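You operate a simulated robot arm through the tools that you are given. There is no shell and no other tool.

Carry out the task below with a simulated two-armed robot. There is one attempt and no reset: what you move stays moved.

JOB
Stop the test and put both test loops back on the hose rack.
Fine: pump off, then bleed, then the orange and the green cart valve on 0, then rack the loops. Spill nothing; the other valves, hoses, loops and caps end as they were.

Only the result counts: the job must be done as asked and must still hold three seconds after the hand-in. Knocking over, shifting, dropping, spilling or breaking anything else fails it. A push-on lid holds only when it is set on centred and level and pressed home; a screw cap is set on level and turned clockwise until tight.

ROBOT AND FRAMES
Two 7-joint arms with fingered hands on one trunk that stands fixed in place. Base frame: the origin is at the foot of the trunk, x ahead of it, y to its left, z up. Units: cm, degrees, N and s.
The left shoulder is at [5, 21.4, 86.9], the right one opposite. With the tool pointing down near the work surface each hand reaches from about 34 to 88 cm from the base axis, measured 20 degrees to its own side. Payload 3 kg a hand.
Tool frame (each hand has its own): the origin (TCP) lies between the finger pads and is the grasp point; the fingertips stand 2.6 cm ahead of it; z points along the fingers, y is the line along which they close. The gripper opens to 13.2 cm; its body begins 7.3 cm behind the TCP. The gripper is a hand of 3 fingers: y runs from the thumb to the fingers, the wrist lies at [0, 0, -22.9] in the tool frame, and closing takes about 1.5 s.
Orientation is told as [roll, pitch, yaw] about the base's x, y, z axes, in that order, counted from this pose: with the fingers straight down and closing along the base's y, the tool's x points along the base's -x, its y along +y and its z along -z.

CONTROLS
- The arms move only by the tool arm_command. It takes "left_motion", "right_motion" or both (then of equal length, played together; a hand with none holds still); each is a list of rows, each a list of 6 numbers: the shift along the tool's x, y, z in cm, then the turn, a rotation vector about the tool's x, y, z in degrees. In form: [[tx, ty, tz, rx, ry, rz], ...]. A call has 1 to 20 rows; each row is the pose to reach, as a shift and turn from the pose commanded when the call began, along the tool's axes at that moment. "left_grip" and "right_grip" are, for a hand that has rows, the finger opening in cm, from 0 to 13.2, set as the call begins (left out, the last holds). A row lasts 0.2 s, in which the tool goes at most 5 cm and 8.6 degrees; a call with a longer step from one row to the next is refused whole, and so is a gripper value outside its range. Where a pose cannot be reached the arm comes as near as it can. A force on the tool above 80 N (or 10 N above the force at the start of the call, whichever is more), or a blocked arm, ends the call early, and 0.2 s more pass. The fingers move at their own pace (about 7.2 cm/s each) and stop on an object; they squeeze with about 26 N. The grip force told is the motor's: it shows also when the fingers shut on nothing. Time passes only in rows, and 0.2 s behind the last, so rows that repeat a pose let the fingers close. It gives the time, the measured TCP pose, the force on the tool (base axes), the opening and the grip force at its end, in the units of the frame above (readings bear some noise), with the torque about the TCP (base axes, N m) and any sound that the robot's microphone picked up, and new pictures: "pictures" is both (left out), scene, wrist or none (wrist: the cameras of the hands that moved).
- Cameras (640 x 400 px; columns grow to the right, rows downward): "scene" is now at [2.51, -5.13, 151.71]; the picture's right is [-0.56, -0.83, 0.00], its down [-0.42, 0.28, -0.86] and it looks along [0.72, -0.48, -0.51] (base axes); focal length 298 px, centre (320, 200). "left" rides on the left gripper at [-6.2, 0.3, -9.2] in its tool frame; the picture's right is [-0.05, -1.00, 0.00], its down [0.83, -0.04, -0.56] and it looks along [0.55, -0.03, 0.83] (tool axes); focal length 230 px, centre (320, 200). "right" rides on the right gripper at [6.2, 0.3, -9.2] in its tool frame; the picture's right is [-0.05, 1.00, 0.00], its down [-0.83, -0.04, -0.56] and it looks along [-0.55, -0.03, 0.83] (tool axes); focal length 230 px, centre (320, 200). There is no depth. A picture from a camera that has moved, and an enlarged one, comes with that camera's place and axes in the base frame and with its lens.
- curl_fingers(finger1, finger2, thumb_bend, hand): sets how far each is bent, from 0 (flat) to 1 (curled in); at 0.3 the hand is open as for a grip, at 0.7 the pads meet at the TCP. One left out holds its place. A second passes; each finger stops where it meets its share of the squeeze, and holds until it gets a number again. A gripper value or a shape takes the hand back. It gives what a move gives, with no picture; readings hold the bend of each and the force on the fingers (four entries, about 0 where the hand has none), thumb and palm.
- preshape(shape, hand): the hand has 3 fingers and takes this shape, open, in about a second: jaw (thumb against the fingers, like two jaws); tri (thumb and two fingers); tip (a fingertip pinch); poke (one finger out to press); point (the index stretched); flat (the hand flat); cup (the hand cupped); fist (a fist). The gripper value then closes the fingers along that shape, each until it touches; the sizes above hold for jaw. It gives what a move gives, with no picture.
- pan_tilt(pan, tilt): turns the head with the scene camera to pan (to the left, within 86 degrees either way) and tilt (down, from -29 to 69), counted from straight ahead of the robot. It gives what a move gives, and a new picture of the scene camera.
- zoom(camera, box): a new picture of the part [left, top, right, bottom] of that camera's present view, enlarged. It takes no simulated time.
- hand_in(): hands the job in; it is judged then, once.

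Nothing tells you positions but the pictures and the camera data. Unless the task says otherwise, let go and move clear before handing in.

The tools are called after "Emit:" by a JSON object that holds its "name" and its "arguments". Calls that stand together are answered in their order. arm_command: Moves the arms, as the interface text tells. Its arguments: {"type":"object","properties":{"left_motion":{"type":"array"},"left_grip":{"type":"number"},"right_motion":{"type":"array"},"right_grip":{"type":"number"},"pictures":{"type":"string","enum":["both","scene","wrist","none"]}},"required":[]} The other tools are called the same way: preshape (shape, hand) gives the hand a shape; curl_fingers (finger1, finger2, thumb_bend, hand) moves the fingers one by one; pan_tilt (pan, tilt) turns the head that bears the scene camera; zoom (camera, box) takes an enlarged picture of a part of a camera's view; hand_in () hands the job in.

At the start:

```text
clock: 0.0
left_position: [43.45, 3.5, 125.53]
left_tool_rot: [-0.1, 0.0, -23.5]
left_wrist_force: [0.1, 0.1, 0.2]
left_wrist_torque: [-0.04, 0.0, -0.01]
left_finger_gap: 13.18
left_grip_force: 0.0
left_shape: jaw
left_bend: [0.3, 0.3, 0.3]
left_finger forces: [0.0, 0.1, 0.0, 0.0, 0.1, 0.0]
right_position: [35.14, -40.11, 125.5]
right_tool_rot: [0.0, 0.0, -23.6]
right_wrist_force: [0.1, -0.6, 0.6]
right_wrist_torque: [0.0, -0.03, 0.05]
right_finger_gap: 13.17
right_grip_force: 0.0
right_shape: jaw
right_bend: [0.3, 0.3, 0.3]
right_finger forces: [0.0, 0.0, 0.1, 0.1, 0.0, 0.0]
head pan, tilt (commanded): [-33.8, 30.4]
```

scene: 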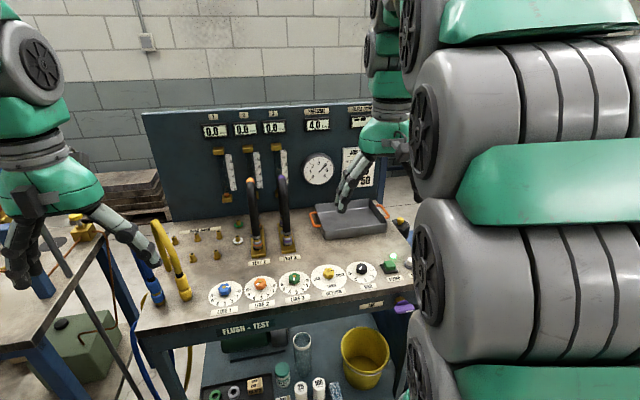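
right: 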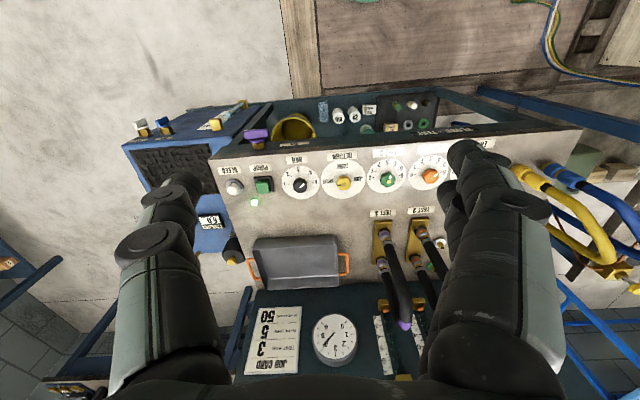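
left: 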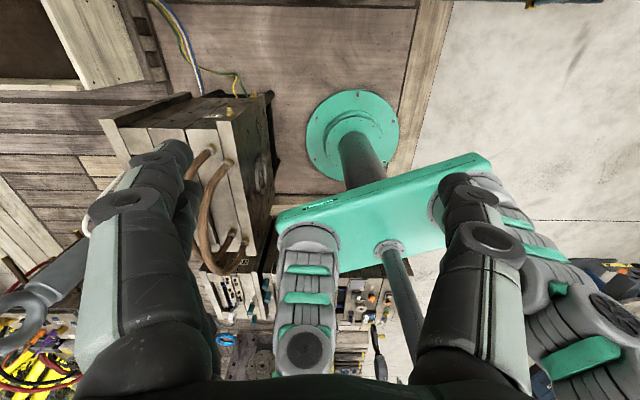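

I see a flush-test cart ahead and to the right, with dials, two black test loops plugged into ports, and a pump button. I will look closer before moving anything.

Emit:
{"name": "zoom", "arguments": {"camera": "scene", "box": [140, 210, 420, 340]}}

Emit:
{"name": "zoom", "arguments": {"camera": "scene", "box": [140, 95, 420, 270]}}

Emit:
{"name": "zoom", "arguments": {"camera": "right", "box": [120, 90, 480, 300]}}

Emit:
{"name": "zoom", "arguments": {"camera": "left", "box": [80, 100, 420, 380]}}

```text
2.29 times, centred on (280, 275) of scene
camera zoom: at [2.51, -5.13, 151.71], right [-0.56, -0.83, 0.0], down [-0.42, 0.28, -0.86], along [0.72, -0.48, -0.51], focal length 682 px, centre (411, 29)
```

zoom: 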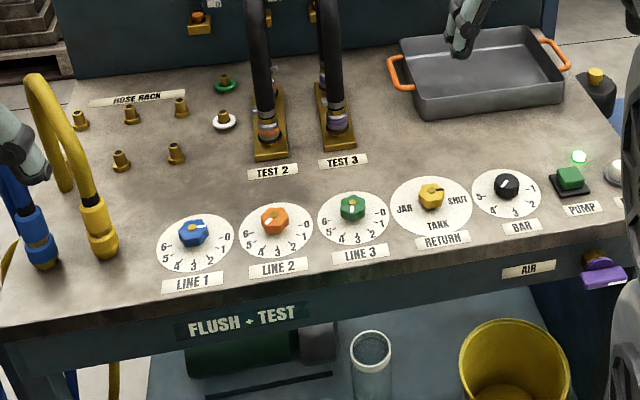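

```text
2.29 times, centred on (280, 182) of scene
camera zoom: at [2.51, -5.13, 151.71], right [-0.56, -0.83, 0.0], down [-0.42, 0.28, -0.86], along [0.72, -0.48, -0.51], focal length 682 px, centre (411, 240)
```

zoom: 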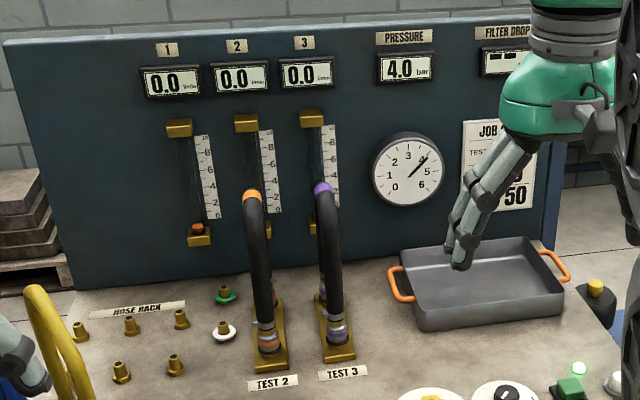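

```text
1.78 times, centred on (300, 195) of right
camera zoom: at [29.65, -37.41, 134.81], right [0.45, 0.89, 0.0], down [0.74, -0.37, 0.56], along [0.5, -0.25, -0.83], focal length 409 px, centre (356, 209)
```

zoom: 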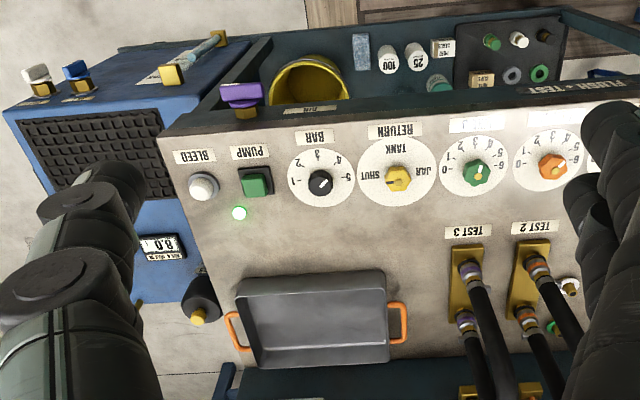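

```text
1.43 times, centred on (250, 240) of left
camera zoom: at [49.25, 1.36, 134.76], right [-0.35, -0.94, 0.0], down [-0.78, 0.29, 0.56], along [-0.52, 0.2, -0.83], focal length 329 px, centre (420, 143)
```

zoom: 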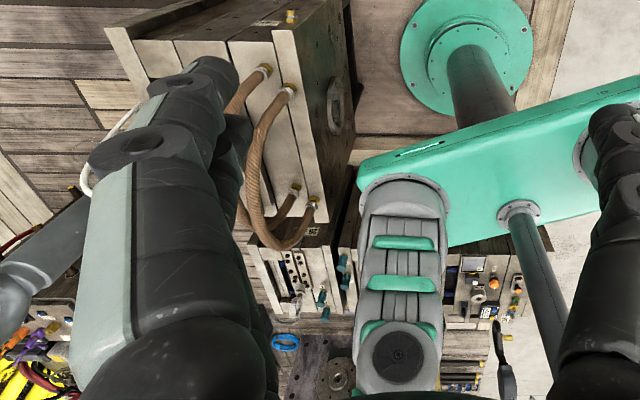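

The controls sit in a row along the cart's front edge, and by triangulation the top is about 85 cm high. I'll look around with the head for better views before acting.

Emit:
{"name": "pan_tilt", "arguments": {"pan": -40, "tilt": 40}}

```text
clock: 0.7
left_position: [43.54, 3.48, 125.65]
left_tool_rot: [0.0, 0.0, -23.7]
left_wrist_force: [-0.1, 0.6, 0.8]
left_wrist_torque: [0.02, 0.01, 0.01]
left_finger_gap: 13.19
left_grip_force: 0.1
left_shape: jaw
left_bend: [0.3, 0.3, 0.3]
left_finger forces: [0.0, 0.0, 0.1, 0.0, 0.1, 0.0]
right_position: [35.2, -40.14, 125.58]
right_tool_rot: [0.0, 0.1, -23.6]
right_wrist_force: [-0.2, 0.3, -0.4]
right_wrist_torque: [0.02, -0.03, 0.0]
right_finger_gap: 13.2
right_grip_force: 0.0
right_shape: jaw
right_bend: [0.3, 0.3, 0.3]
right_finger forces: [0.0, 0.1, 0.0, 0.0, 0.0, 0.0]
head pan, tilt (commanded): [-40.0, 40.0]
camera scene: at [1.53, -5.57, 150.24], right [-0.64, -0.77, 0.0], down [-0.49, 0.41, -0.77], along [0.59, -0.49, -0.64], focal length 298 px, centre (320, 200)
```

scene: 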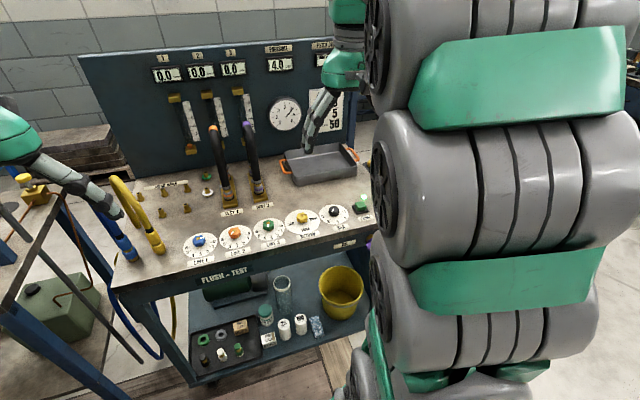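

The right upper arm blocks part of the view. I'll zoom on the rack and loops.

Emit:
{"name": "zoom", "arguments": {"camera": "scene", "box": [120, 165, 280, 265]}}

Emit:
{"name": "zoom", "arguments": {"camera": "scene", "box": [140, 40, 300, 140]}}

Emit:
{"name": "zoom", "arguments": {"camera": "scene", "box": [180, 110, 340, 210]}}

Emit:
{"name": "zoom", "arguments": {"camera": "right", "box": [280, 140, 480, 265]}}

Emit:
{"name": "zoom", "arguments": {"camera": "right", "box": [220, 260, 440, 398]}}

```text
4.00 times, centred on (200, 215) of scene
camera zoom: at [1.53, -5.57, 150.24], right [-0.64, -0.77, 0.0], down [-0.49, 0.41, -0.77], along [0.59, -0.49, -0.64], focal length 1194 px, centre (800, 140)
```

zoom: 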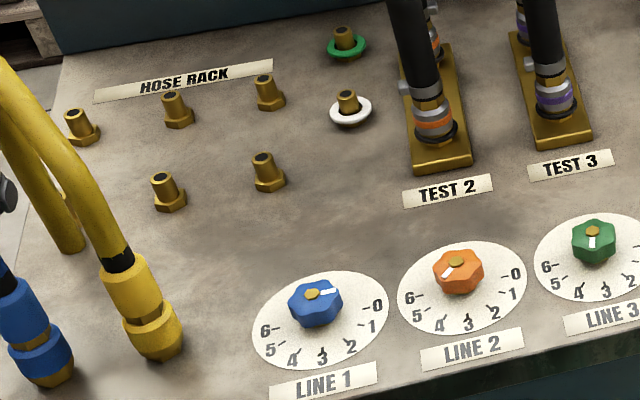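

```text
4.00 times, centred on (220, 90) of scene
camera zoom: at [1.53, -5.57, 150.24], right [-0.64, -0.77, 0.0], down [-0.49, 0.41, -0.77], along [0.59, -0.49, -0.64], focal length 1194 px, centre (720, 640)
```

zoom: 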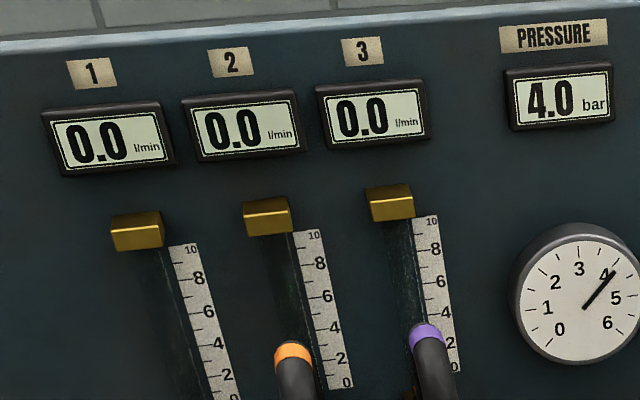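

```text
4.00 times, centred on (260, 160) of scene
camera zoom: at [1.53, -5.57, 150.24], right [-0.64, -0.77, 0.0], down [-0.49, 0.41, -0.77], along [0.59, -0.49, -0.64], focal length 1194 px, centre (560, 360)
```

zoom: 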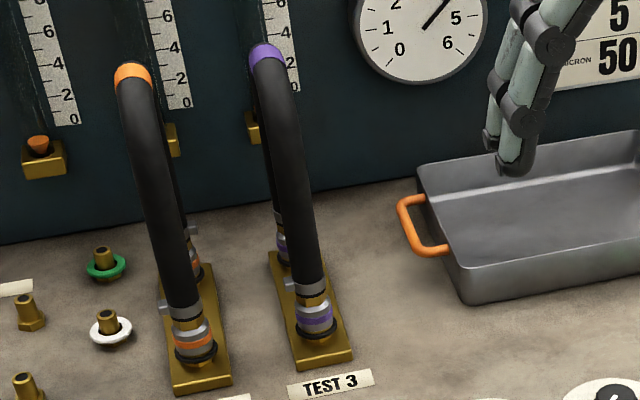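

```text
3.20 times, centred on (380, 202) of right
camera zoom: at [29.65, -37.41, 134.82], right [0.45, 0.89, 0.0], down [0.74, -0.37, 0.56], along [0.5, -0.25, -0.83], focal length 736 px, centre (128, 192)
```

zoom: 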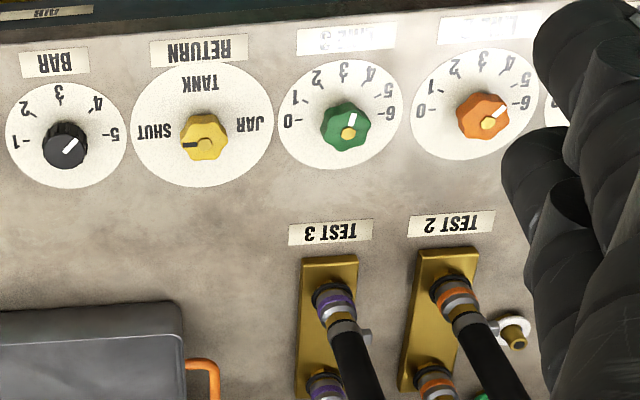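

```text
2.90 times, centred on (330, 329) of right
camera zoom: at [29.65, -37.41, 134.82], right [0.45, 0.89, 0.0], down [0.74, -0.37, 0.56], along [0.5, -0.25, -0.83], focal length 667 px, centre (291, -174)
```

zoom: 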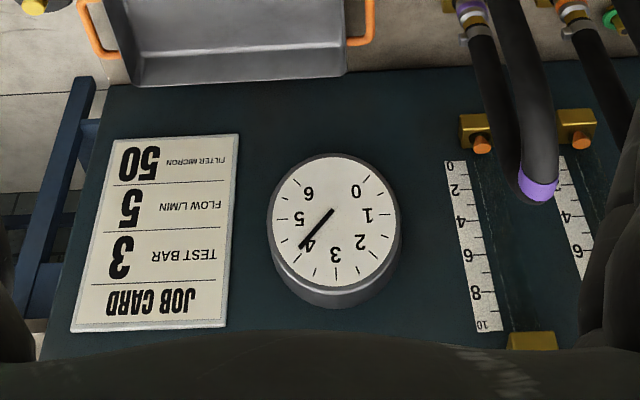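

The valves read LINE 2 about 5 and LINE 3 about 3, with 0 at the right of each scale. The loops span roughly 11 cm, matching the front-to-back peg pairs on the rack. I'll shape the right hand for poking and move it above PUMP/BLEED for a closer look.

Emit:
{"name": "preshape", "arguments": {"hand": "right", "shape": "poke"}}

Emit:
{"name": "pan_tilt", "arguments": {"pan": -30, "tilt": 40}}

```text
clock: 1.6
left_position: [43.41, 3.52, 125.54]
left_tool_rot: [-0.1, 0.0, -23.6]
left_wrist_force: [-0.4, 0.9, 0.2]
left_wrist_torque: [0.0, -0.01, 0.0]
left_finger_gap: 13.19
left_grip_force: 0.1
left_shape: jaw
left_bend: [0.3, 0.3, 0.3]
left_finger forces: [0.1, 0.0, 0.0, 0.0, 0.0, 0.1]
right_position: [35.23, -40.12, 125.59]
right_tool_rot: [0.0, -0.1, -23.7]
right_wrist_force: [-0.6, 0.1, 0.1]
right_wrist_torque: [0.02, 0.03, -0.03]
right_finger_gap: 0.0
right_grip_force: 0.1
right_shape: poke
right_bend: [1.0, 1.0, 0.45]
right_finger forces: [0.0, 0.0, 0.1, 0.0, 0.1, 0.0]
head pan, tilt (commanded): [-40.0, 40.0]
```

```text
clock: 2.3
left_position: [43.45, 3.54, 125.6]
left_tool_rot: [-0.1, 0.0, -23.6]
left_wrist_force: [-0.1, -0.2, -0.4]
left_wrist_torque: [-0.01, 0.02, -0.02]
left_finger_gap: 13.22
left_grip_force: 0.0
left_shape: jaw
left_bend: [0.3, 0.3, 0.3]
left_finger forces: [0.0, 0.0, 0.0, 0.0, 0.0, 0.0]
right_position: [35.11, -40.11, 125.62]
right_tool_rot: [-0.1, 0.0, -23.6]
right_wrist_force: [-0.5, -0.1, -0.1]
right_wrist_torque: [0.0, -0.01, 0.0]
right_finger_gap: 0.01
right_grip_force: 0.1
right_shape: poke
right_bend: [1.0, 1.0, 0.45]
right_finger forces: [0.0, 0.0, 0.0, 0.0, 0.0, 0.0]
head pan, tilt (commanded): [-30.0, 40.0]
camera scene: at [2.37, -4.37, 150.24], right [-0.5, -0.87, 0.0], down [-0.56, 0.32, -0.77], along [0.66, -0.38, -0.64], focal length 298 px, centre (320, 200)
```

scene: 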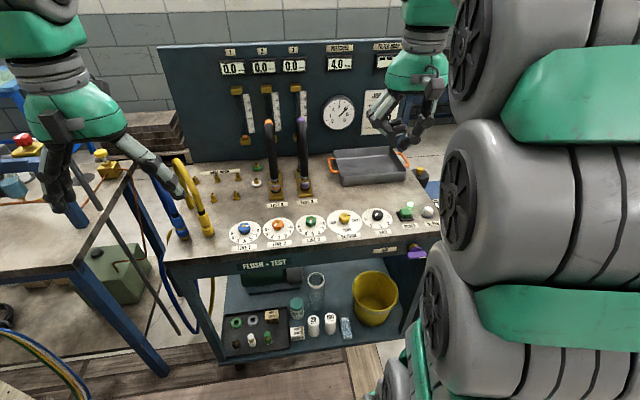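

The right hand is now in poke shape; I'll check what sticks out and move it towards the PUMP area.

Emit:
{"name": "arm_command", "arguments": {"right_motion": [[-2, -2, 0, 0, 0, 0], [-4, -4, 0, 0, 0, 0], [-6, -6, 2, 0, 0, 0], [-8, -8, 4, 0, 0, 0], [-10, -10, 6, 0, 0, 0], [-11, -12, 8, 0, 0, 0], [-12, -14, 10, 0, 0, 0], [-12, -14.7, 11, 0, 0, 0]], "pictures": "both"}}

```text
clock: 4.1
left_position: [43.5, 3.53, 125.59]
left_tool_rot: [0.1, -0.1, -23.6]
left_wrist_force: [-0.1, 0.8, 0.5]
left_wrist_torque: [0.04, -0.02, 0.02]
left_finger_gap: 13.18
left_grip_force: 0.0
left_shape: jaw
left_bend: [0.3, 0.3, 0.3]
left_finger forces: [0.0, 0.0, 0.0, 0.0, 0.0, 0.0]
right_position: [40.27, -58.31, 114.84]
right_tool_rot: [0.0, 0.1, -23.6]
right_wrist_force: [0.3, 0.4, 0.1]
right_wrist_torque: [0.02, 0.0, 0.01]
right_finger_gap: 0.01
right_grip_force: 0.1
right_shape: poke
right_bend: [1.0, 1.0, 0.45]
right_finger forces: [0.1, 0.0, 0.0, 0.1, 0.0, 0.1]
head pan, tilt (commanded): [-30.0, 40.0]
camera scene: at [2.38, -4.36, 150.24], right [-0.5, -0.87, 0.0], down [-0.56, 0.32, -0.77], along [0.66, -0.38, -0.64], focal length 298 px, centre (320, 200)
camera right: at [34.79, -55.62, 124.0], right [0.45, 0.89, 0.0], down [0.74, -0.37, 0.55], along [0.5, -0.25, -0.83], focal length 230 px, centre (320, 200)
```

scene: 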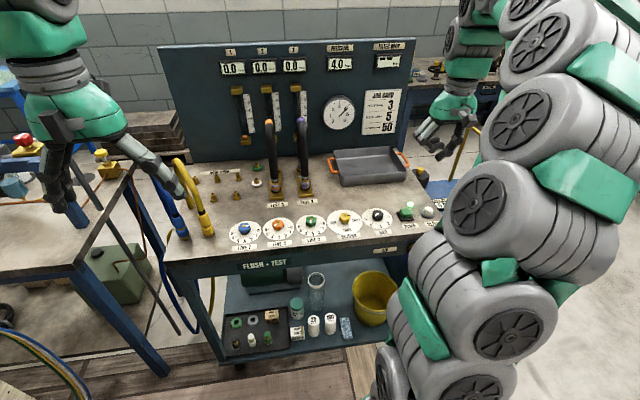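
right: 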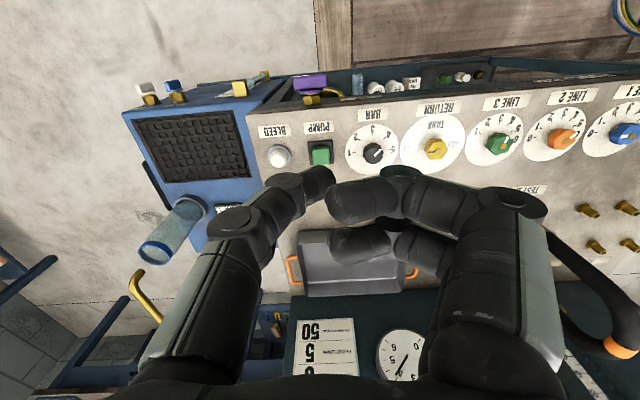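

Emit:
{"name": "zoom", "arguments": {"camera": "right", "box": [220, 110, 540, 310]}}

Emit:
{"name": "zoom", "arguments": {"camera": "scene", "box": [380, 80, 500, 155]}}

Emit:
{"name": "zoom", "arguments": {"camera": "scene", "box": [340, 170, 450, 250]}}

Emit:
{"name": "zoom", "arguments": {"camera": "scene", "box": [160, 140, 330, 250]}}

```text
2.00 times, centred on (380, 210) of right
camera zoom: at [34.79, -55.62, 124.0], right [0.45, 0.89, 0.0], down [0.74, -0.37, 0.55], along [0.5, -0.25, -0.83], focal length 460 px, centre (200, 180)
```

zoom: 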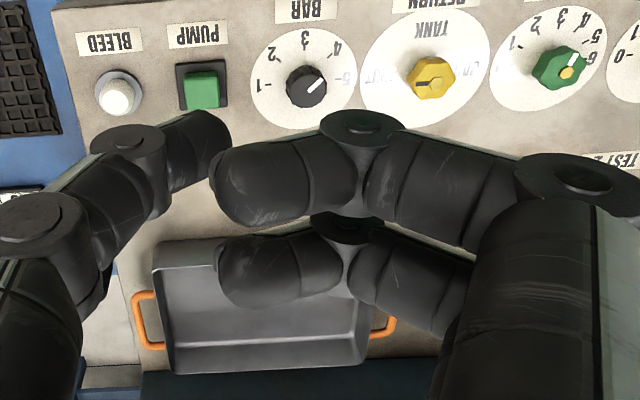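

```text
5.33 times, centred on (440, 118) of scene
camera zoom: at [2.38, -4.36, 150.24], right [-0.5, -0.87, 0.0], down [-0.56, 0.32, -0.77], along [0.66, -0.38, -0.64], focal length 1592 px, centre (-320, 640)
```

zoom: 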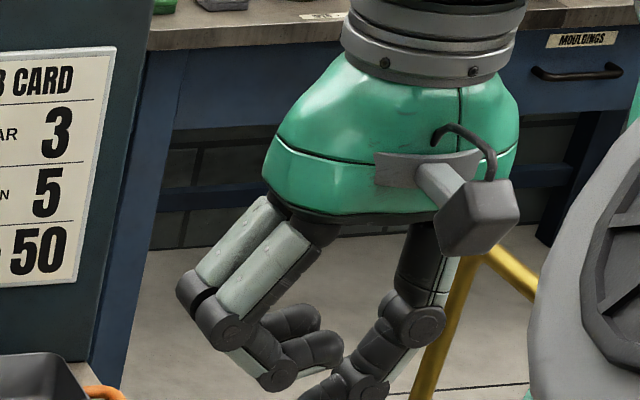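

```text
5.00 times, centred on (395, 210) of scene
camera zoom: at [2.38, -4.36, 150.24], right [-0.5, -0.87, 0.0], down [-0.56, 0.32, -0.77], along [0.66, -0.38, -0.64], focal length 1493 px, centre (-55, 150)
```

zoom: 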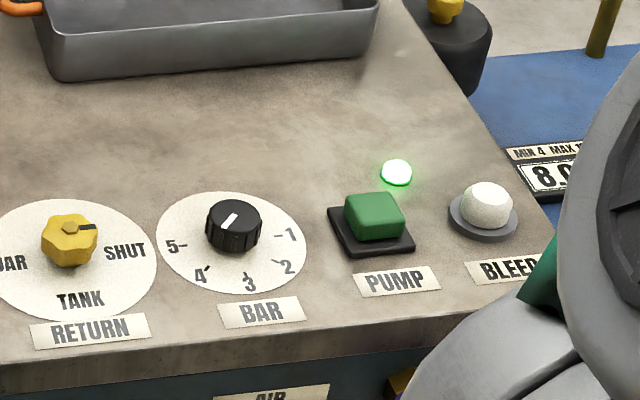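

```text
3.64 times, centred on (245, 195) of scene
camera zoom: at [2.38, -4.36, 150.24], right [-0.5, -0.87, 0.0], down [-0.56, 0.32, -0.77], along [0.66, -0.38, -0.64], focal length 1086 px, centre (593, 218)
```

zoom: 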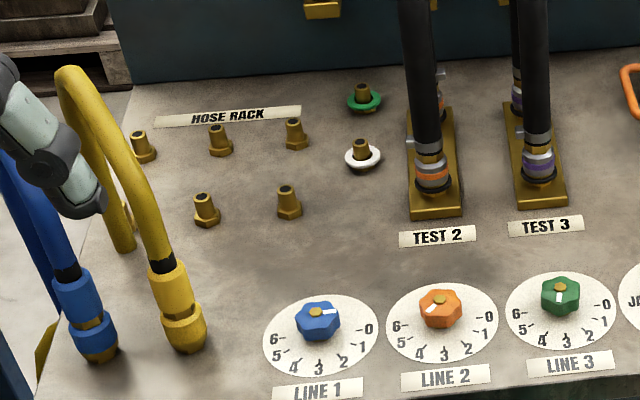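

Emit:
{"name": "zoom", "arguments": {"camera": "scene", "box": [400, 110, 480, 160]}}

Emit:
{"name": "zoom", "arguments": {"camera": "right", "box": [440, 60, 640, 185]}}

```text
8.00 times, centred on (440, 135) of scene
camera zoom: at [2.38, -4.36, 150.24], right [-0.5, -0.87, 0.0], down [-0.56, 0.32, -0.77], along [0.66, -0.38, -0.64], focal length 2388 px, centre (-640, 720)
```

zoom: 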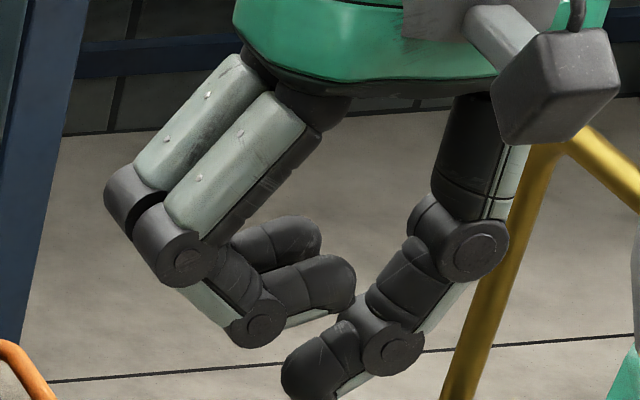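

```text
3.20 times, centred on (540, 122) of right
camera zoom: at [34.79, -55.62, 124.0], right [0.45, 0.89, 0.0], down [0.74, -0.37, 0.55], along [0.5, -0.25, -0.83], focal length 736 px, centre (-384, 448)
```

zoom: 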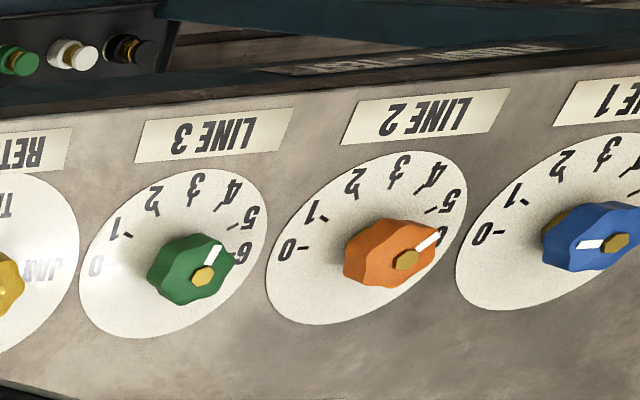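

The poke digit's tip lies on the tool axis about 2.5 cm ahead of the TCP. PUMP is about 8.7 cm further out and 27 cm lower, so I'll move to hover above it.

Emit:
{"name": "arm_command", "arguments": {"right_motion": [[-2, 0, 2, 0, 0, 0], [-4, -0.1, 5, 0, 0, 0], [-6, -0.2, 8, 0, 0, 0], [-8, -0.2, 11, 0, 0, 0], [-8.75, -0.2, 14, 0, 0, 0], [-8.75, -0.2, 17, 0, 0, 0], [-8.75, -0.2, 20, 0, 0, 0], [-8.75, -0.2, 21.5, 0, 0, 0]], "pictures": "both"}}

```text
clock: 5.9
left_position: [43.4, 3.51, 125.57]
left_tool_rot: [0.1, 0.0, -23.6]
left_wrist_force: [0.5, 0.1, 0.3]
left_wrist_torque: [0.0, -0.01, 0.03]
left_finger_gap: 13.21
left_grip_force: 0.0
left_shape: jaw
left_bend: [0.3, 0.3, 0.3]
left_finger forces: [0.1, 0.0, 0.0, 0.0, 0.0, 0.0]
right_position: [48.3, -62.17, 92.97]
right_tool_rot: [0.0, -0.1, -23.6]
right_wrist_force: [0.0, -0.2, -0.2]
right_wrist_torque: [-0.02, 0.01, 0.01]
right_finger_gap: 0.02
right_grip_force: 0.0
right_shape: poke
right_bend: [1.0, 1.0, 0.45]
right_finger forces: [0.0, 0.1, 0.0, 0.0, 0.1, 0.0]
head pan, tilt (commanded): [-30.0, 40.0]
camera scene: at [2.37, -4.36, 150.24], right [-0.5, -0.87, 0.0], down [-0.56, 0.32, -0.77], along [0.66, -0.38, -0.64], focal length 298 px, centre (320, 200)
camera right: at [42.67, -59.44, 102.25], right [0.45, 0.89, 0.0], down [0.74, -0.37, 0.56], along [0.5, -0.25, -0.83], focal length 230 px, centre (320, 200)
```

scene: 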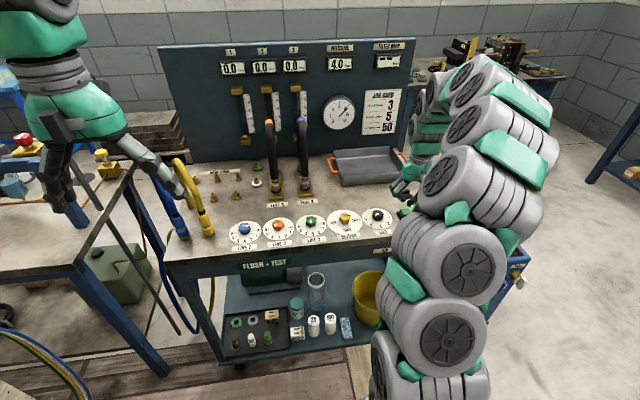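
right: 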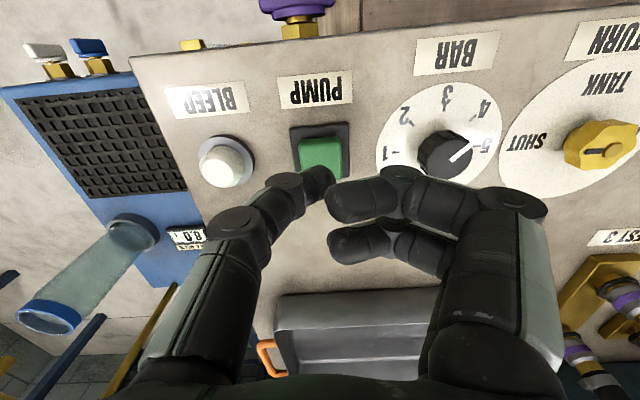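

The tip is centred over the PUMP button, with roughly 3 cm to go. I'll lower in small steps and watch the force.

Emit:
{"name": "arm_command", "arguments": {"right_motion": [[0, 0, 0.7, 0, 0, 0], [0, 0, 1.4, 0, 0, 0], [0, 0, 2.0, 0, 0, 0]], "pictures": "wrist"}}

Emit:
{"name": "zoom", "arguments": {"camera": "right", "box": [240, 110, 400, 210]}}

```text
clock: 6.7
left_position: [43.43, 3.58, 125.56]
left_tool_rot: [-0.1, 0.0, -23.6]
left_wrist_force: [0.4, -0.8, -0.1]
left_wrist_torque: [0.0, 0.0, -0.02]
left_finger_gap: 13.17
left_grip_force: 0.0
left_shape: jaw
left_bend: [0.3, 0.3, 0.3]
left_finger forces: [0.0, 0.0, 0.0, 0.1, 0.0, 0.1]
right_position: [48.24, -62.09, 91.18]
right_tool_rot: [0.1, 0.0, -23.7]
right_wrist_force: [0.4, -0.1, 0.8]
right_wrist_torque: [0.04, 0.01, 0.02]
right_finger_gap: 0.0
right_grip_force: 0.0
right_shape: poke
right_bend: [1.0, 1.0, 0.45]
right_finger forces: [0.1, 0.0, 0.0, 0.0, 0.0, 0.0]
head pan, tilt (commanded): [-30.0, 40.0]
camera right: at [42.72, -59.43, 100.39], right [0.45, 0.89, 0.0], down [0.74, -0.37, 0.55], along [0.5, -0.25, -0.83], focal length 230 px, centre (320, 200)
```

right: 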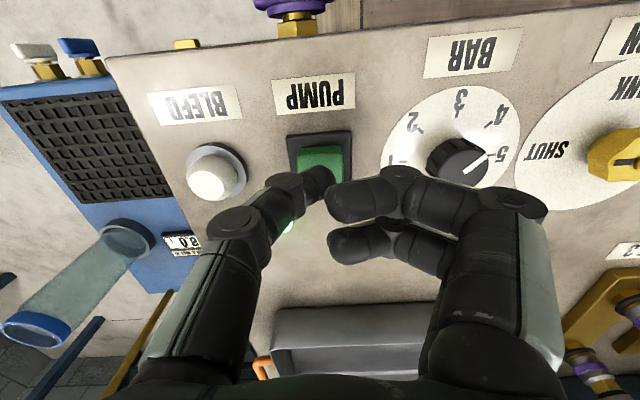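

```text
4.00 times, centred on (320, 160) of right
camera zoom: at [42.72, -59.43, 100.39], right [0.45, 0.89, 0.0], down [0.74, -0.37, 0.55], along [0.5, -0.25, -0.83], focal length 920 px, centre (320, 360)
```

zoom: 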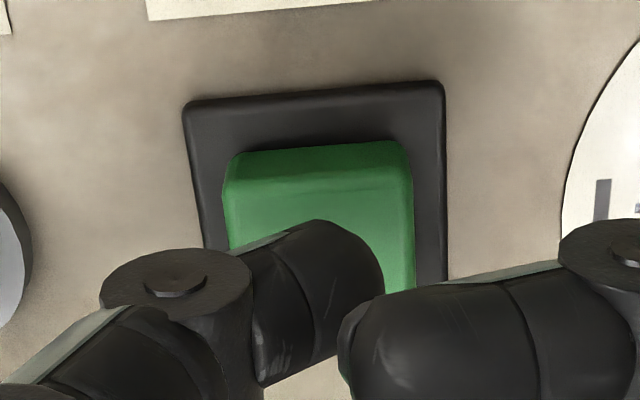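

Emit:
{"name": "arm_command", "arguments": {"right_motion": [[0, 0, 0.25, 0, 0, 0], [0, 0, 0.5, 0, 0, 0]], "pictures": "wrist"}}

Emit:
{"name": "zoom", "arguments": {"camera": "scene", "box": [360, 160, 460, 222]}}

```text
clock: 7.3
left_position: [43.44, 3.59, 125.58]
left_tool_rot: [-0.1, 0.0, -23.7]
left_wrist_force: [0.1, 0.5, -0.1]
left_wrist_torque: [0.02, 0.02, 0.05]
left_finger_gap: 13.2
left_grip_force: 0.0
left_shape: jaw
left_bend: [0.3, 0.3, 0.3]
left_finger forces: [0.1, 0.1, 0.1, 0.1, 0.0, 0.0]
right_position: [48.11, -62.04, 90.71]
right_tool_rot: [-0.1, 0.0, -23.6]
right_wrist_force: [-0.1, -0.7, 0.7]
right_wrist_torque: [-0.01, -0.02, -0.03]
right_finger_gap: 0.0
right_grip_force: 0.1
right_shape: poke
right_bend: [1.0, 1.0, 0.45]
right_finger forces: [0.0, 0.0, 0.1, 0.0, 0.0, 0.0]
head pan, tilt (commanded): [-30.0, 40.0]
camera right: at [42.67, -59.37, 99.89], right [0.45, 0.89, 0.0], down [0.74, -0.37, 0.56], along [0.5, -0.25, -0.83], focal length 230 px, centre (320, 200)
```

right: 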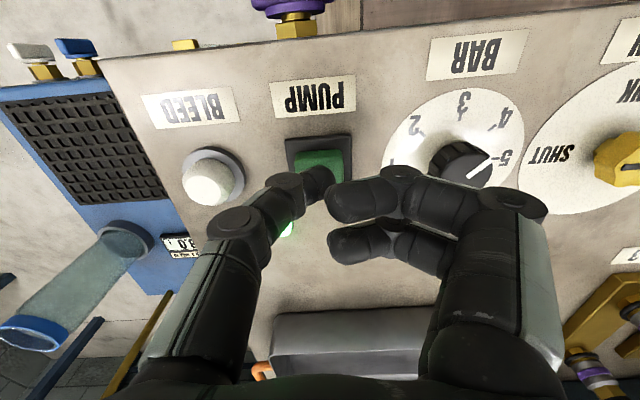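

```text
6.40 times, centred on (410, 191) of scene
camera zoom: at [2.37, -4.36, 150.24], right [-0.5, -0.87, 0.0], down [-0.56, 0.32, -0.77], along [0.66, -0.38, -0.64], focal length 1911 px, centre (-256, 258)
```

zoom: 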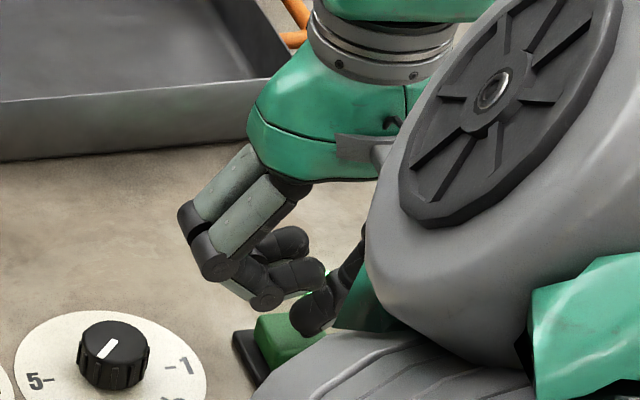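

Emit:
{"name": "arm_command", "arguments": {"right_motion": [[0, 0, 0.2, 0, 0, 0], [0, 0, 0.4, 0, 0, 0]], "pictures": "none"}}

```text
clock: 7.9
left_position: [43.41, 3.56, 125.49]
left_tool_rot: [0.1, 0.0, -23.7]
left_wrist_force: [-0.5, -0.8, -0.7]
left_wrist_torque: [0.0, -0.01, -0.02]
left_finger_gap: 13.21
left_grip_force: 0.1
left_shape: jaw
left_bend: [0.3, 0.3, 0.3]
left_finger forces: [0.0, 0.0, 0.0, 0.0, 0.0, 0.0]
right_position: [48.23, -62.06, 90.26]
right_tool_rot: [0.0, 0.0, -23.7]
right_wrist_force: [0.3, -0.4, 0.6]
right_wrist_torque: [0.03, 0.02, -0.01]
right_finger_gap: 0.0
right_grip_force: 0.0
right_shape: poke
right_bend: [1.0, 1.0, 0.45]
right_finger forces: [0.1, 0.0, 0.0, 0.0, 0.0, 0.1]
head pan, tilt (commanded): [-30.0, 40.0]
```

Emit:
{"name": "arm_command", "arguments": {"right_motion": [[0, 0, 0.2, 0, 0, 0], [0, 0, 0.4, 0, 0, 0]], "pictures": "none"}}

```text
clock: 8.5
left_position: [43.47, 3.65, 125.6]
left_tool_rot: [-0.1, 0.0, -23.6]
left_wrist_force: [0.3, -0.1, -0.3]
left_wrist_torque: [0.02, 0.0, -0.03]
left_finger_gap: 13.2
left_grip_force: 0.0
left_shape: jaw
left_bend: [0.3, 0.3, 0.3]
left_finger forces: [0.0, 0.0, 0.0, 0.1, 0.0, 0.0]
right_position: [48.23, -61.98, 89.87]
right_tool_rot: [0.0, 0.0, -23.6]
right_wrist_force: [0.0, -1.4, 0.5]
right_wrist_torque: [0.0, -0.04, -0.02]
right_finger_gap: 0.02
right_grip_force: 0.0
right_shape: poke
right_bend: [1.0, 1.0, 0.45]
right_finger forces: [0.0, 0.1, 0.0, 0.1, 0.8, 0.0]
head pan, tilt (commanded): [-30.0, 40.0]
```

The thumb tip just made contact. Pressing on gently.

Emit:
{"name": "arm_command", "arguments": {"right_motion": [[0, 0, 0.15, 0, 0, 0], [0, 0, 0.3, 0, 0, 0]], "pictures": "both"}}

```text
clock: 9.1
left_position: [43.41, 3.55, 125.63]
left_tool_rot: [0.0, 0.0, -23.6]
left_wrist_force: [0.0, -0.7, 0.1]
left_wrist_torque: [0.05, -0.01, -0.02]
left_finger_gap: 13.21
left_grip_force: 0.0
left_shape: jaw
left_bend: [0.3, 0.3, 0.3]
left_finger forces: [0.1, 0.0, 0.0, 0.0, 0.0, 0.1]
right_position: [48.06, -62.01, 89.63]
right_tool_rot: [-0.1, 0.0, -23.6]
right_wrist_force: [0.5, -0.2, 2.4]
right_wrist_torque: [0.03, 0.02, 0.02]
right_finger_gap: 0.03
right_grip_force: 0.0
right_shape: poke
right_bend: [1.0, 1.0, 0.45]
right_finger forces: [0.0, 0.0, 0.0, 0.1, 2.3, 0.0]
head pan, tilt (commanded): [-30.0, 40.0]
heard: click
camera scene: at [2.37, -4.36, 150.24], right [-0.5, -0.87, 0.0], down [-0.56, 0.32, -0.77], along [0.66, -0.38, -0.64], focal length 298 px, centre (320, 200)
camera right: at [42.63, -59.38, 98.76], right [0.45, 0.89, 0.0], down [0.74, -0.37, 0.56], along [0.5, -0.25, -0.83], focal length 230 px, centre (320, 200)
```

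scene: 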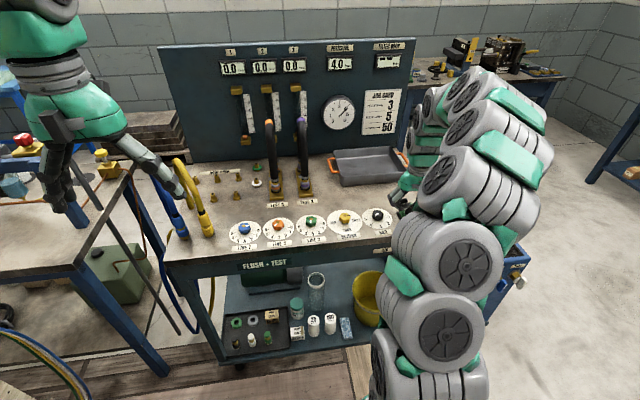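
right: 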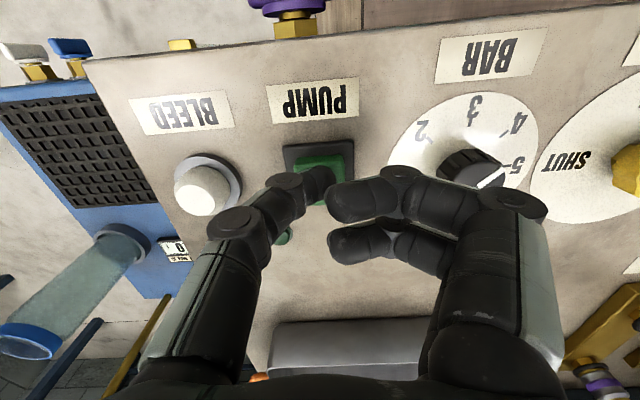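

A click was heard, and the lamp behind the thumb looks darker. I'll raise straight up and verify the lamp.

Emit:
{"name": "arm_command", "arguments": {"right_motion": [[0, 0, -1, 0, 0, 0], [0, 0, -3, 0, 0, 0], [0, 0, -5, 0, 0, 0], [0, -3.5, -7, 0, 0, 0], [0, -7.2, -8, 0, 0, 0]], "pictures": "both"}}

Emit:
{"name": "zoom", "arguments": {"camera": "right", "box": [240, 100, 480, 250]}}

Emit:
{"name": "zoom", "arguments": {"camera": "scene", "box": [210, 40, 410, 140]}}

```text
clock: 10.3
left_position: [43.45, 3.43, 125.54]
left_tool_rot: [0.0, 0.0, -23.5]
left_wrist_force: [-0.8, 0.2, 0.2]
left_wrist_torque: [-0.06, -0.01, -0.01]
left_finger_gap: 13.19
left_grip_force: 0.0
left_shape: jaw
left_bend: [0.3, 0.3, 0.3]
left_finger forces: [0.0, 0.0, 0.0, 0.0, 0.1, 0.0]
right_position: [45.47, -68.72, 97.52]
right_tool_rot: [0.0, 0.0, -23.6]
right_wrist_force: [-0.9, -0.4, 0.9]
right_wrist_torque: [-0.02, -0.02, 0.0]
right_finger_gap: 0.0
right_grip_force: 0.1
right_shape: poke
right_bend: [1.0, 1.0, 0.45]
right_finger forces: [0.0, 0.0, 0.1, 0.0, 0.1, 0.0]
head pan, tilt (commanded): [-30.0, 40.0]
camera scene: at [2.37, -4.36, 150.24], right [-0.5, -0.87, 0.0], down [-0.56, 0.32, -0.77], along [0.66, -0.38, -0.64], focal length 298 px, centre (320, 200)
camera right: at [39.96, -66.02, 106.77], right [0.45, 0.89, 0.0], down [0.74, -0.37, 0.56], along [0.5, -0.25, -0.83], focal length 230 px, centre (320, 200)
```

scene: 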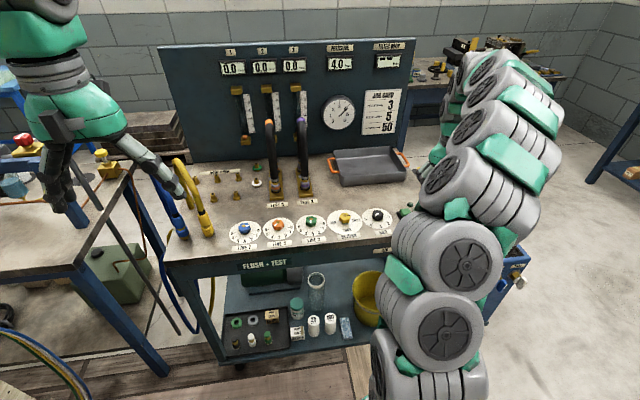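
right: 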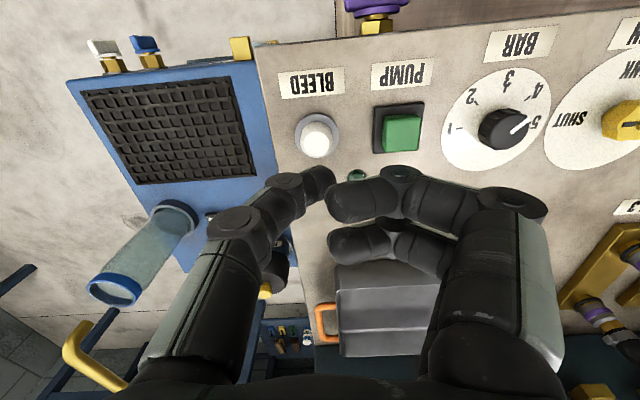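

```text
2.67 times, centred on (360, 175) of right
camera zoom: at [39.96, -66.02, 106.77], right [0.45, 0.89, 0.0], down [0.74, -0.37, 0.56], along [0.5, -0.25, -0.83], focal length 614 px, centre (213, 267)
```

zoom: 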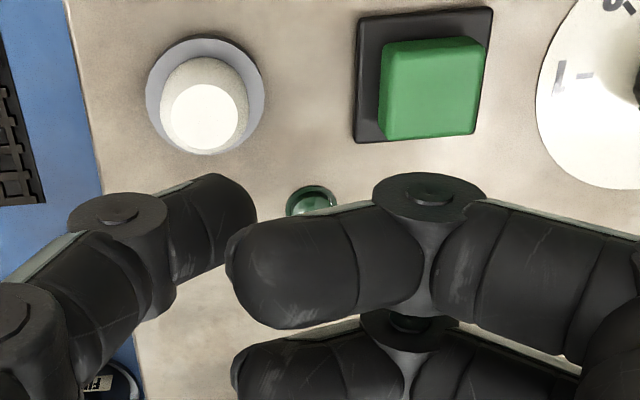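

```text
3.20 times, centred on (310, 90) of scene
camera zoom: at [2.37, -4.36, 150.24], right [-0.5, -0.87, 0.0], down [-0.56, 0.32, -0.77], along [0.66, -0.38, -0.64], focal length 955 px, centre (352, 552)
```

zoom: 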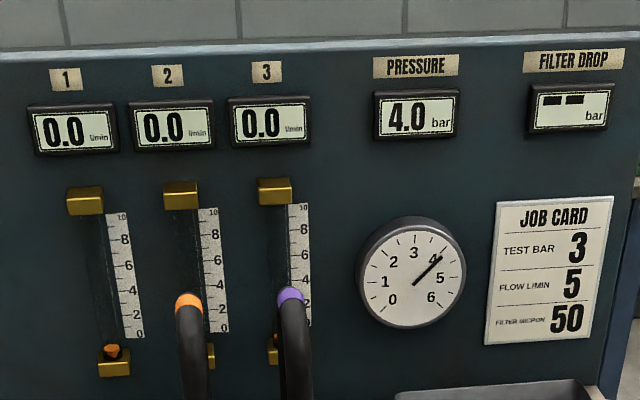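

The pump lamp is dark, so the pump is off, and pressure still reads 4.0 bar. The BLEED button is almost under the tip, so I'll go down to it.

Emit:
{"name": "arm_command", "arguments": {"right_motion": [[-0.3, -0.3, 1.5, 0, 0, 0], [-0.3, -0.3, 3, 0, 0, 0], [-0.3, -0.3, 4.5, 0, 0, 0], [-0.3, -0.3, 5.5, 0, 0, 0]], "pictures": "wrist"}}

Emit:
{"name": "zoom", "arguments": {"camera": "right", "box": [240, 100, 400, 210]}}

```text
clock: 11.3
left_position: [43.46, 3.5, 125.54]
left_tool_rot: [0.0, 0.0, -23.6]
left_wrist_force: [-0.9, 0.3, 0.3]
left_wrist_torque: [-0.04, -0.01, 0.04]
left_finger_gap: 13.2
left_grip_force: 0.1
left_shape: jaw
left_bend: [0.3, 0.3, 0.3]
left_finger forces: [0.1, 0.1, 0.0, 0.0, 0.1, 0.0]
right_position: [45.64, -69.06, 92.01]
right_tool_rot: [0.0, 0.0, -23.5]
right_wrist_force: [0.5, 0.0, 0.7]
right_wrist_torque: [0.01, -0.01, 0.01]
right_finger_gap: 0.0
right_grip_force: 0.1
right_shape: poke
right_bend: [1.0, 1.0, 0.45]
right_finger forces: [0.0, 0.0, 0.0, 0.1, 0.0, 0.0]
head pan, tilt (commanded): [-30.0, 40.0]
camera right: at [40.07, -66.49, 101.21], right [0.45, 0.89, 0.0], down [0.74, -0.37, 0.56], along [0.5, -0.25, -0.83], focal length 230 px, centre (320, 200)
```

right: 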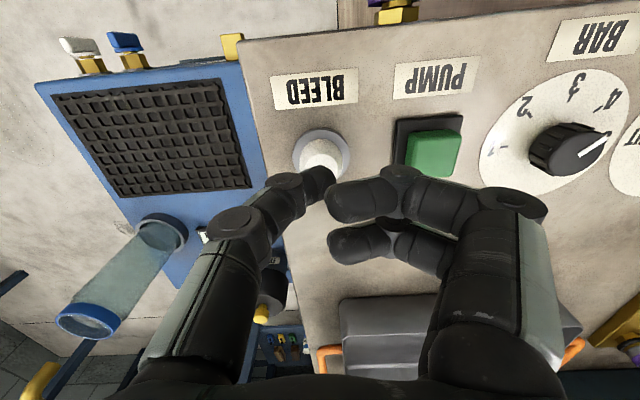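

```text
3.64 times, centred on (320, 155) of right
camera zoom: at [40.07, -66.49, 101.21], right [0.45, 0.89, 0.0], down [0.74, -0.37, 0.56], along [0.5, -0.25, -0.83], focal length 837 px, centre (320, 364)
```

zoom: 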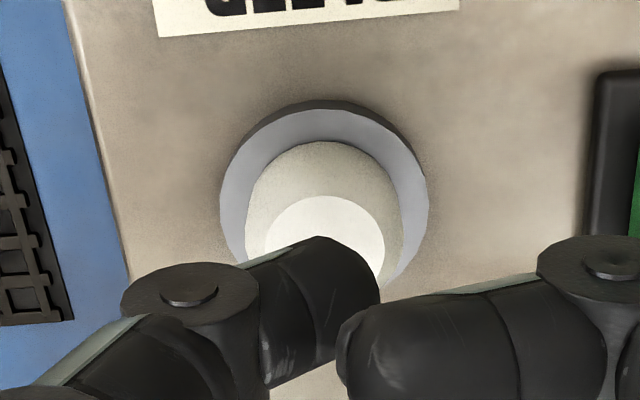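

Emit:
{"name": "arm_command", "arguments": {"right_motion": [[0, 0, 0.2, 0, 0, 0], [0, 0, 0.4, 0, 0, 0]], "pictures": "none"}}

```text
clock: 11.9
left_position: [43.49, 3.63, 125.51]
left_tool_rot: [-0.1, -0.1, -23.6]
left_wrist_force: [-0.6, 0.7, -1.2]
left_wrist_torque: [0.01, 0.0, -0.02]
left_finger_gap: 13.2
left_grip_force: 0.1
left_shape: jaw
left_bend: [0.3, 0.3, 0.3]
left_finger forces: [0.0, 0.0, 0.1, 0.0, 0.0, 0.1]
right_position: [45.7, -69.09, 91.56]
right_tool_rot: [0.0, 0.0, -23.6]
right_wrist_force: [0.4, -0.4, 0.5]
right_wrist_torque: [0.02, 0.05, -0.01]
right_finger_gap: 0.0
right_grip_force: 0.0
right_shape: poke
right_bend: [1.0, 1.0, 0.45]
right_finger forces: [0.1, 0.0, 0.0, 0.0, 0.1, 0.0]
head pan, tilt (commanded): [-30.0, 40.0]
```

Emit:
{"name": "arm_command", "arguments": {"right_motion": [[0, 0, 0.2, 0, 0, 0], [0, 0, 0.4, 0, 0, 0]], "pictures": "none"}}

```text
clock: 12.5
left_position: [43.36, 3.53, 125.58]
left_tool_rot: [0.0, 0.0, -23.7]
left_wrist_force: [-0.3, 0.2, 0.9]
left_wrist_torque: [0.0, 0.0, -0.03]
left_finger_gap: 13.2
left_grip_force: 0.1
left_shape: jaw
left_bend: [0.3, 0.3, 0.3]
left_finger forces: [0.0, 0.0, 0.1, 0.0, 0.2, 0.1]
right_position: [45.53, -69.06, 91.29]
right_tool_rot: [0.0, 0.0, -23.7]
right_wrist_force: [-0.5, -0.4, 0.0]
right_wrist_torque: [0.03, 0.02, 0.02]
right_finger_gap: 0.01
right_grip_force: 0.0
right_shape: poke
right_bend: [1.0, 1.0, 0.45]
right_finger forces: [0.0, 0.1, 0.0, 0.1, 0.1, 0.0]
head pan, tilt (commanded): [-30.0, 40.0]
```

Emit:
{"name": "arm_command", "arguments": {"right_motion": [[0, 0, 0.2, 0, 0, 0], [0, 0, 0.4, 0, 0, 0]], "pictures": "none"}}

```text
clock: 13.1
left_position: [43.58, 3.65, 125.48]
left_tool_rot: [0.1, 0.1, -23.6]
left_wrist_force: [-0.2, -0.3, -0.6]
left_wrist_torque: [0.03, -0.02, -0.01]
left_finger_gap: 13.19
left_grip_force: 0.1
left_shape: jaw
left_bend: [0.3, 0.3, 0.3]
left_finger forces: [0.0, 0.0, 0.0, 0.0, 0.0, 0.1]
right_position: [45.46, -69.05, 90.9]
right_tool_rot: [0.0, 0.0, -23.5]
right_wrist_force: [0.8, 0.1, 0.0]
right_wrist_torque: [-0.01, 0.02, 0.01]
right_finger_gap: 0.0
right_grip_force: 0.0
right_shape: poke
right_bend: [1.0, 1.0, 0.45]
right_finger forces: [0.1, 0.0, 0.0, 0.1, 0.0, 0.0]
head pan, tilt (commanded): [-30.0, 40.0]
```

Emit:
{"name": "arm_command", "arguments": {"right_motion": [[0, 0, 0.2, 0, 0, 0], [0, 0, 0.4, 0, 0, 0]], "pictures": "wrist"}}

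```text
clock: 13.7
left_position: [43.5, 3.53, 125.51]
left_tool_rot: [0.0, 0.0, -23.6]
left_wrist_force: [-0.2, 0.4, 0.0]
left_wrist_torque: [0.0, 0.01, 0.01]
left_finger_gap: 13.18
left_grip_force: 0.0
left_shape: jaw
left_bend: [0.3, 0.3, 0.3]
left_finger forces: [0.1, 0.0, 0.0, 0.0, 0.0, 0.1]
right_position: [45.56, -68.99, 90.45]
right_tool_rot: [0.0, -0.1, -23.7]
right_wrist_force: [0.3, 0.6, 0.9]
right_wrist_torque: [-0.05, 0.0, -0.01]
right_finger_gap: 0.02
right_grip_force: 0.1
right_shape: poke
right_bend: [1.0, 1.0, 0.45]
right_finger forces: [0.1, 0.0, 0.0, 0.1, 0.0, 0.0]
head pan, tilt (commanded): [-30.0, 40.0]
camera right: at [39.95, -66.29, 99.64], right [0.45, 0.89, 0.0], down [0.74, -0.37, 0.56], along [0.5, -0.25, -0.83], focal length 230 px, centre (320, 200)
```

right: 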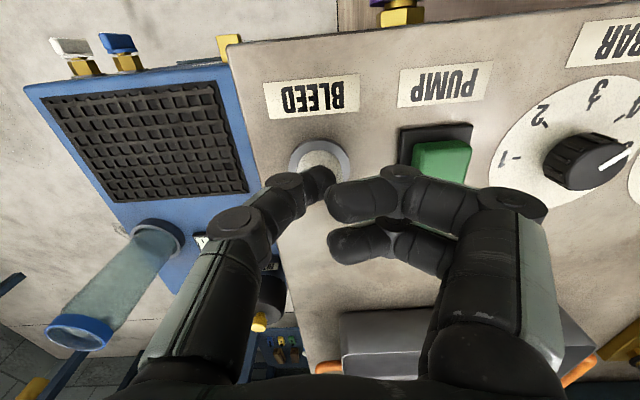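

Emit:
{"name": "arm_command", "arguments": {"right_motion": [[0, 0, 0.2, 0, 0, 0], [0, 0, 0.35, 0, 0, 0]], "pictures": "none"}}

```text
clock: 14.3
left_position: [43.53, 3.52, 125.62]
left_tool_rot: [0.0, 0.0, -23.6]
left_wrist_force: [-0.2, 0.3, -0.3]
left_wrist_torque: [0.01, 0.01, -0.03]
left_finger_gap: 13.18
left_grip_force: 0.0
left_shape: jaw
left_bend: [0.3, 0.3, 0.3]
left_finger forces: [0.1, 0.0, 0.0, 0.0, 0.1, 0.0]
right_position: [45.36, -68.9, 90.14]
right_tool_rot: [0.0, -0.1, -23.7]
right_wrist_force: [-0.1, -0.2, 1.2]
right_wrist_torque: [0.01, -0.04, -0.01]
right_finger_gap: 0.0
right_grip_force: 0.1
right_shape: poke
right_bend: [1.0, 1.0, 0.45]
right_finger forces: [0.0, 0.0, 0.1, 0.1, 0.8, 0.0]
head pan, tilt (commanded): [-30.0, 40.0]
```

Contact made on BLEED (0.8 N). Pressing further and watching the pressure reading.

Emit:
{"name": "arm_command", "arguments": {"right_motion": [[0, 0, 0.15, 0, 0, 0], [0, 0, 0.3, 0, 0, 0]], "pictures": "scene"}}

Emit:
{"name": "zoom", "arguments": {"camera": "scene", "box": [210, 40, 410, 140]}}

```text
clock: 14.9
left_position: [43.59, 3.46, 125.59]
left_tool_rot: [0.0, -0.1, -23.7]
left_wrist_force: [-0.2, -0.4, 0.8]
left_wrist_torque: [0.0, 0.04, -0.02]
left_finger_gap: 13.22
left_grip_force: 0.0
left_shape: jaw
left_bend: [0.3, 0.3, 0.3]
left_finger forces: [0.0, 0.1, 0.1, 0.0, 0.1, 0.1]
right_position: [45.51, -69.21, 89.73]
right_tool_rot: [-0.1, 0.1, -23.6]
right_wrist_force: [-0.3, 0.5, 1.7]
right_wrist_torque: [0.02, 0.02, -0.03]
right_finger_gap: 0.0
right_grip_force: 0.2
right_shape: poke
right_bend: [1.0, 1.0, 0.45]
right_finger forces: [0.1, 0.0, 0.1, 0.0, 1.9, 0.0]
head pan, tilt (commanded): [-30.0, 40.0]
heard: click
camera scene: at [2.37, -4.36, 150.24], right [-0.5, -0.87, 0.0], down [-0.56, 0.32, -0.77], along [0.66, -0.38, -0.64], focal length 298 px, centre (320, 200)
```

scene: 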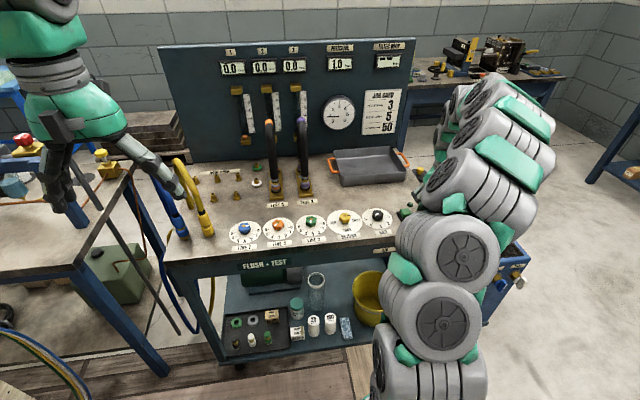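

```text
3.20 times, centred on (310, 90) of scene
camera zoom: at [2.37, -4.36, 150.24], right [-0.5, -0.87, 0.0], down [-0.56, 0.32, -0.77], along [0.66, -0.38, -0.64], focal length 955 px, centre (352, 552)
```

zoom: 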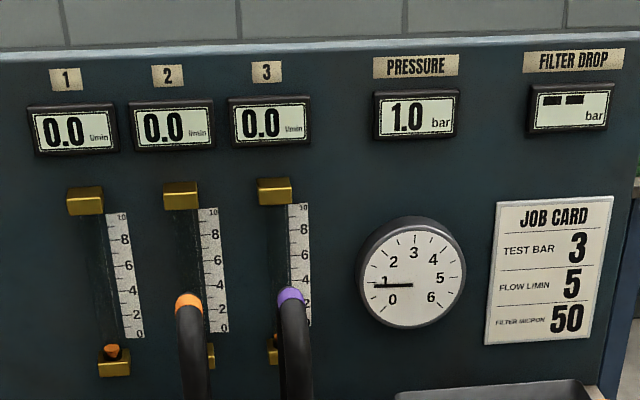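

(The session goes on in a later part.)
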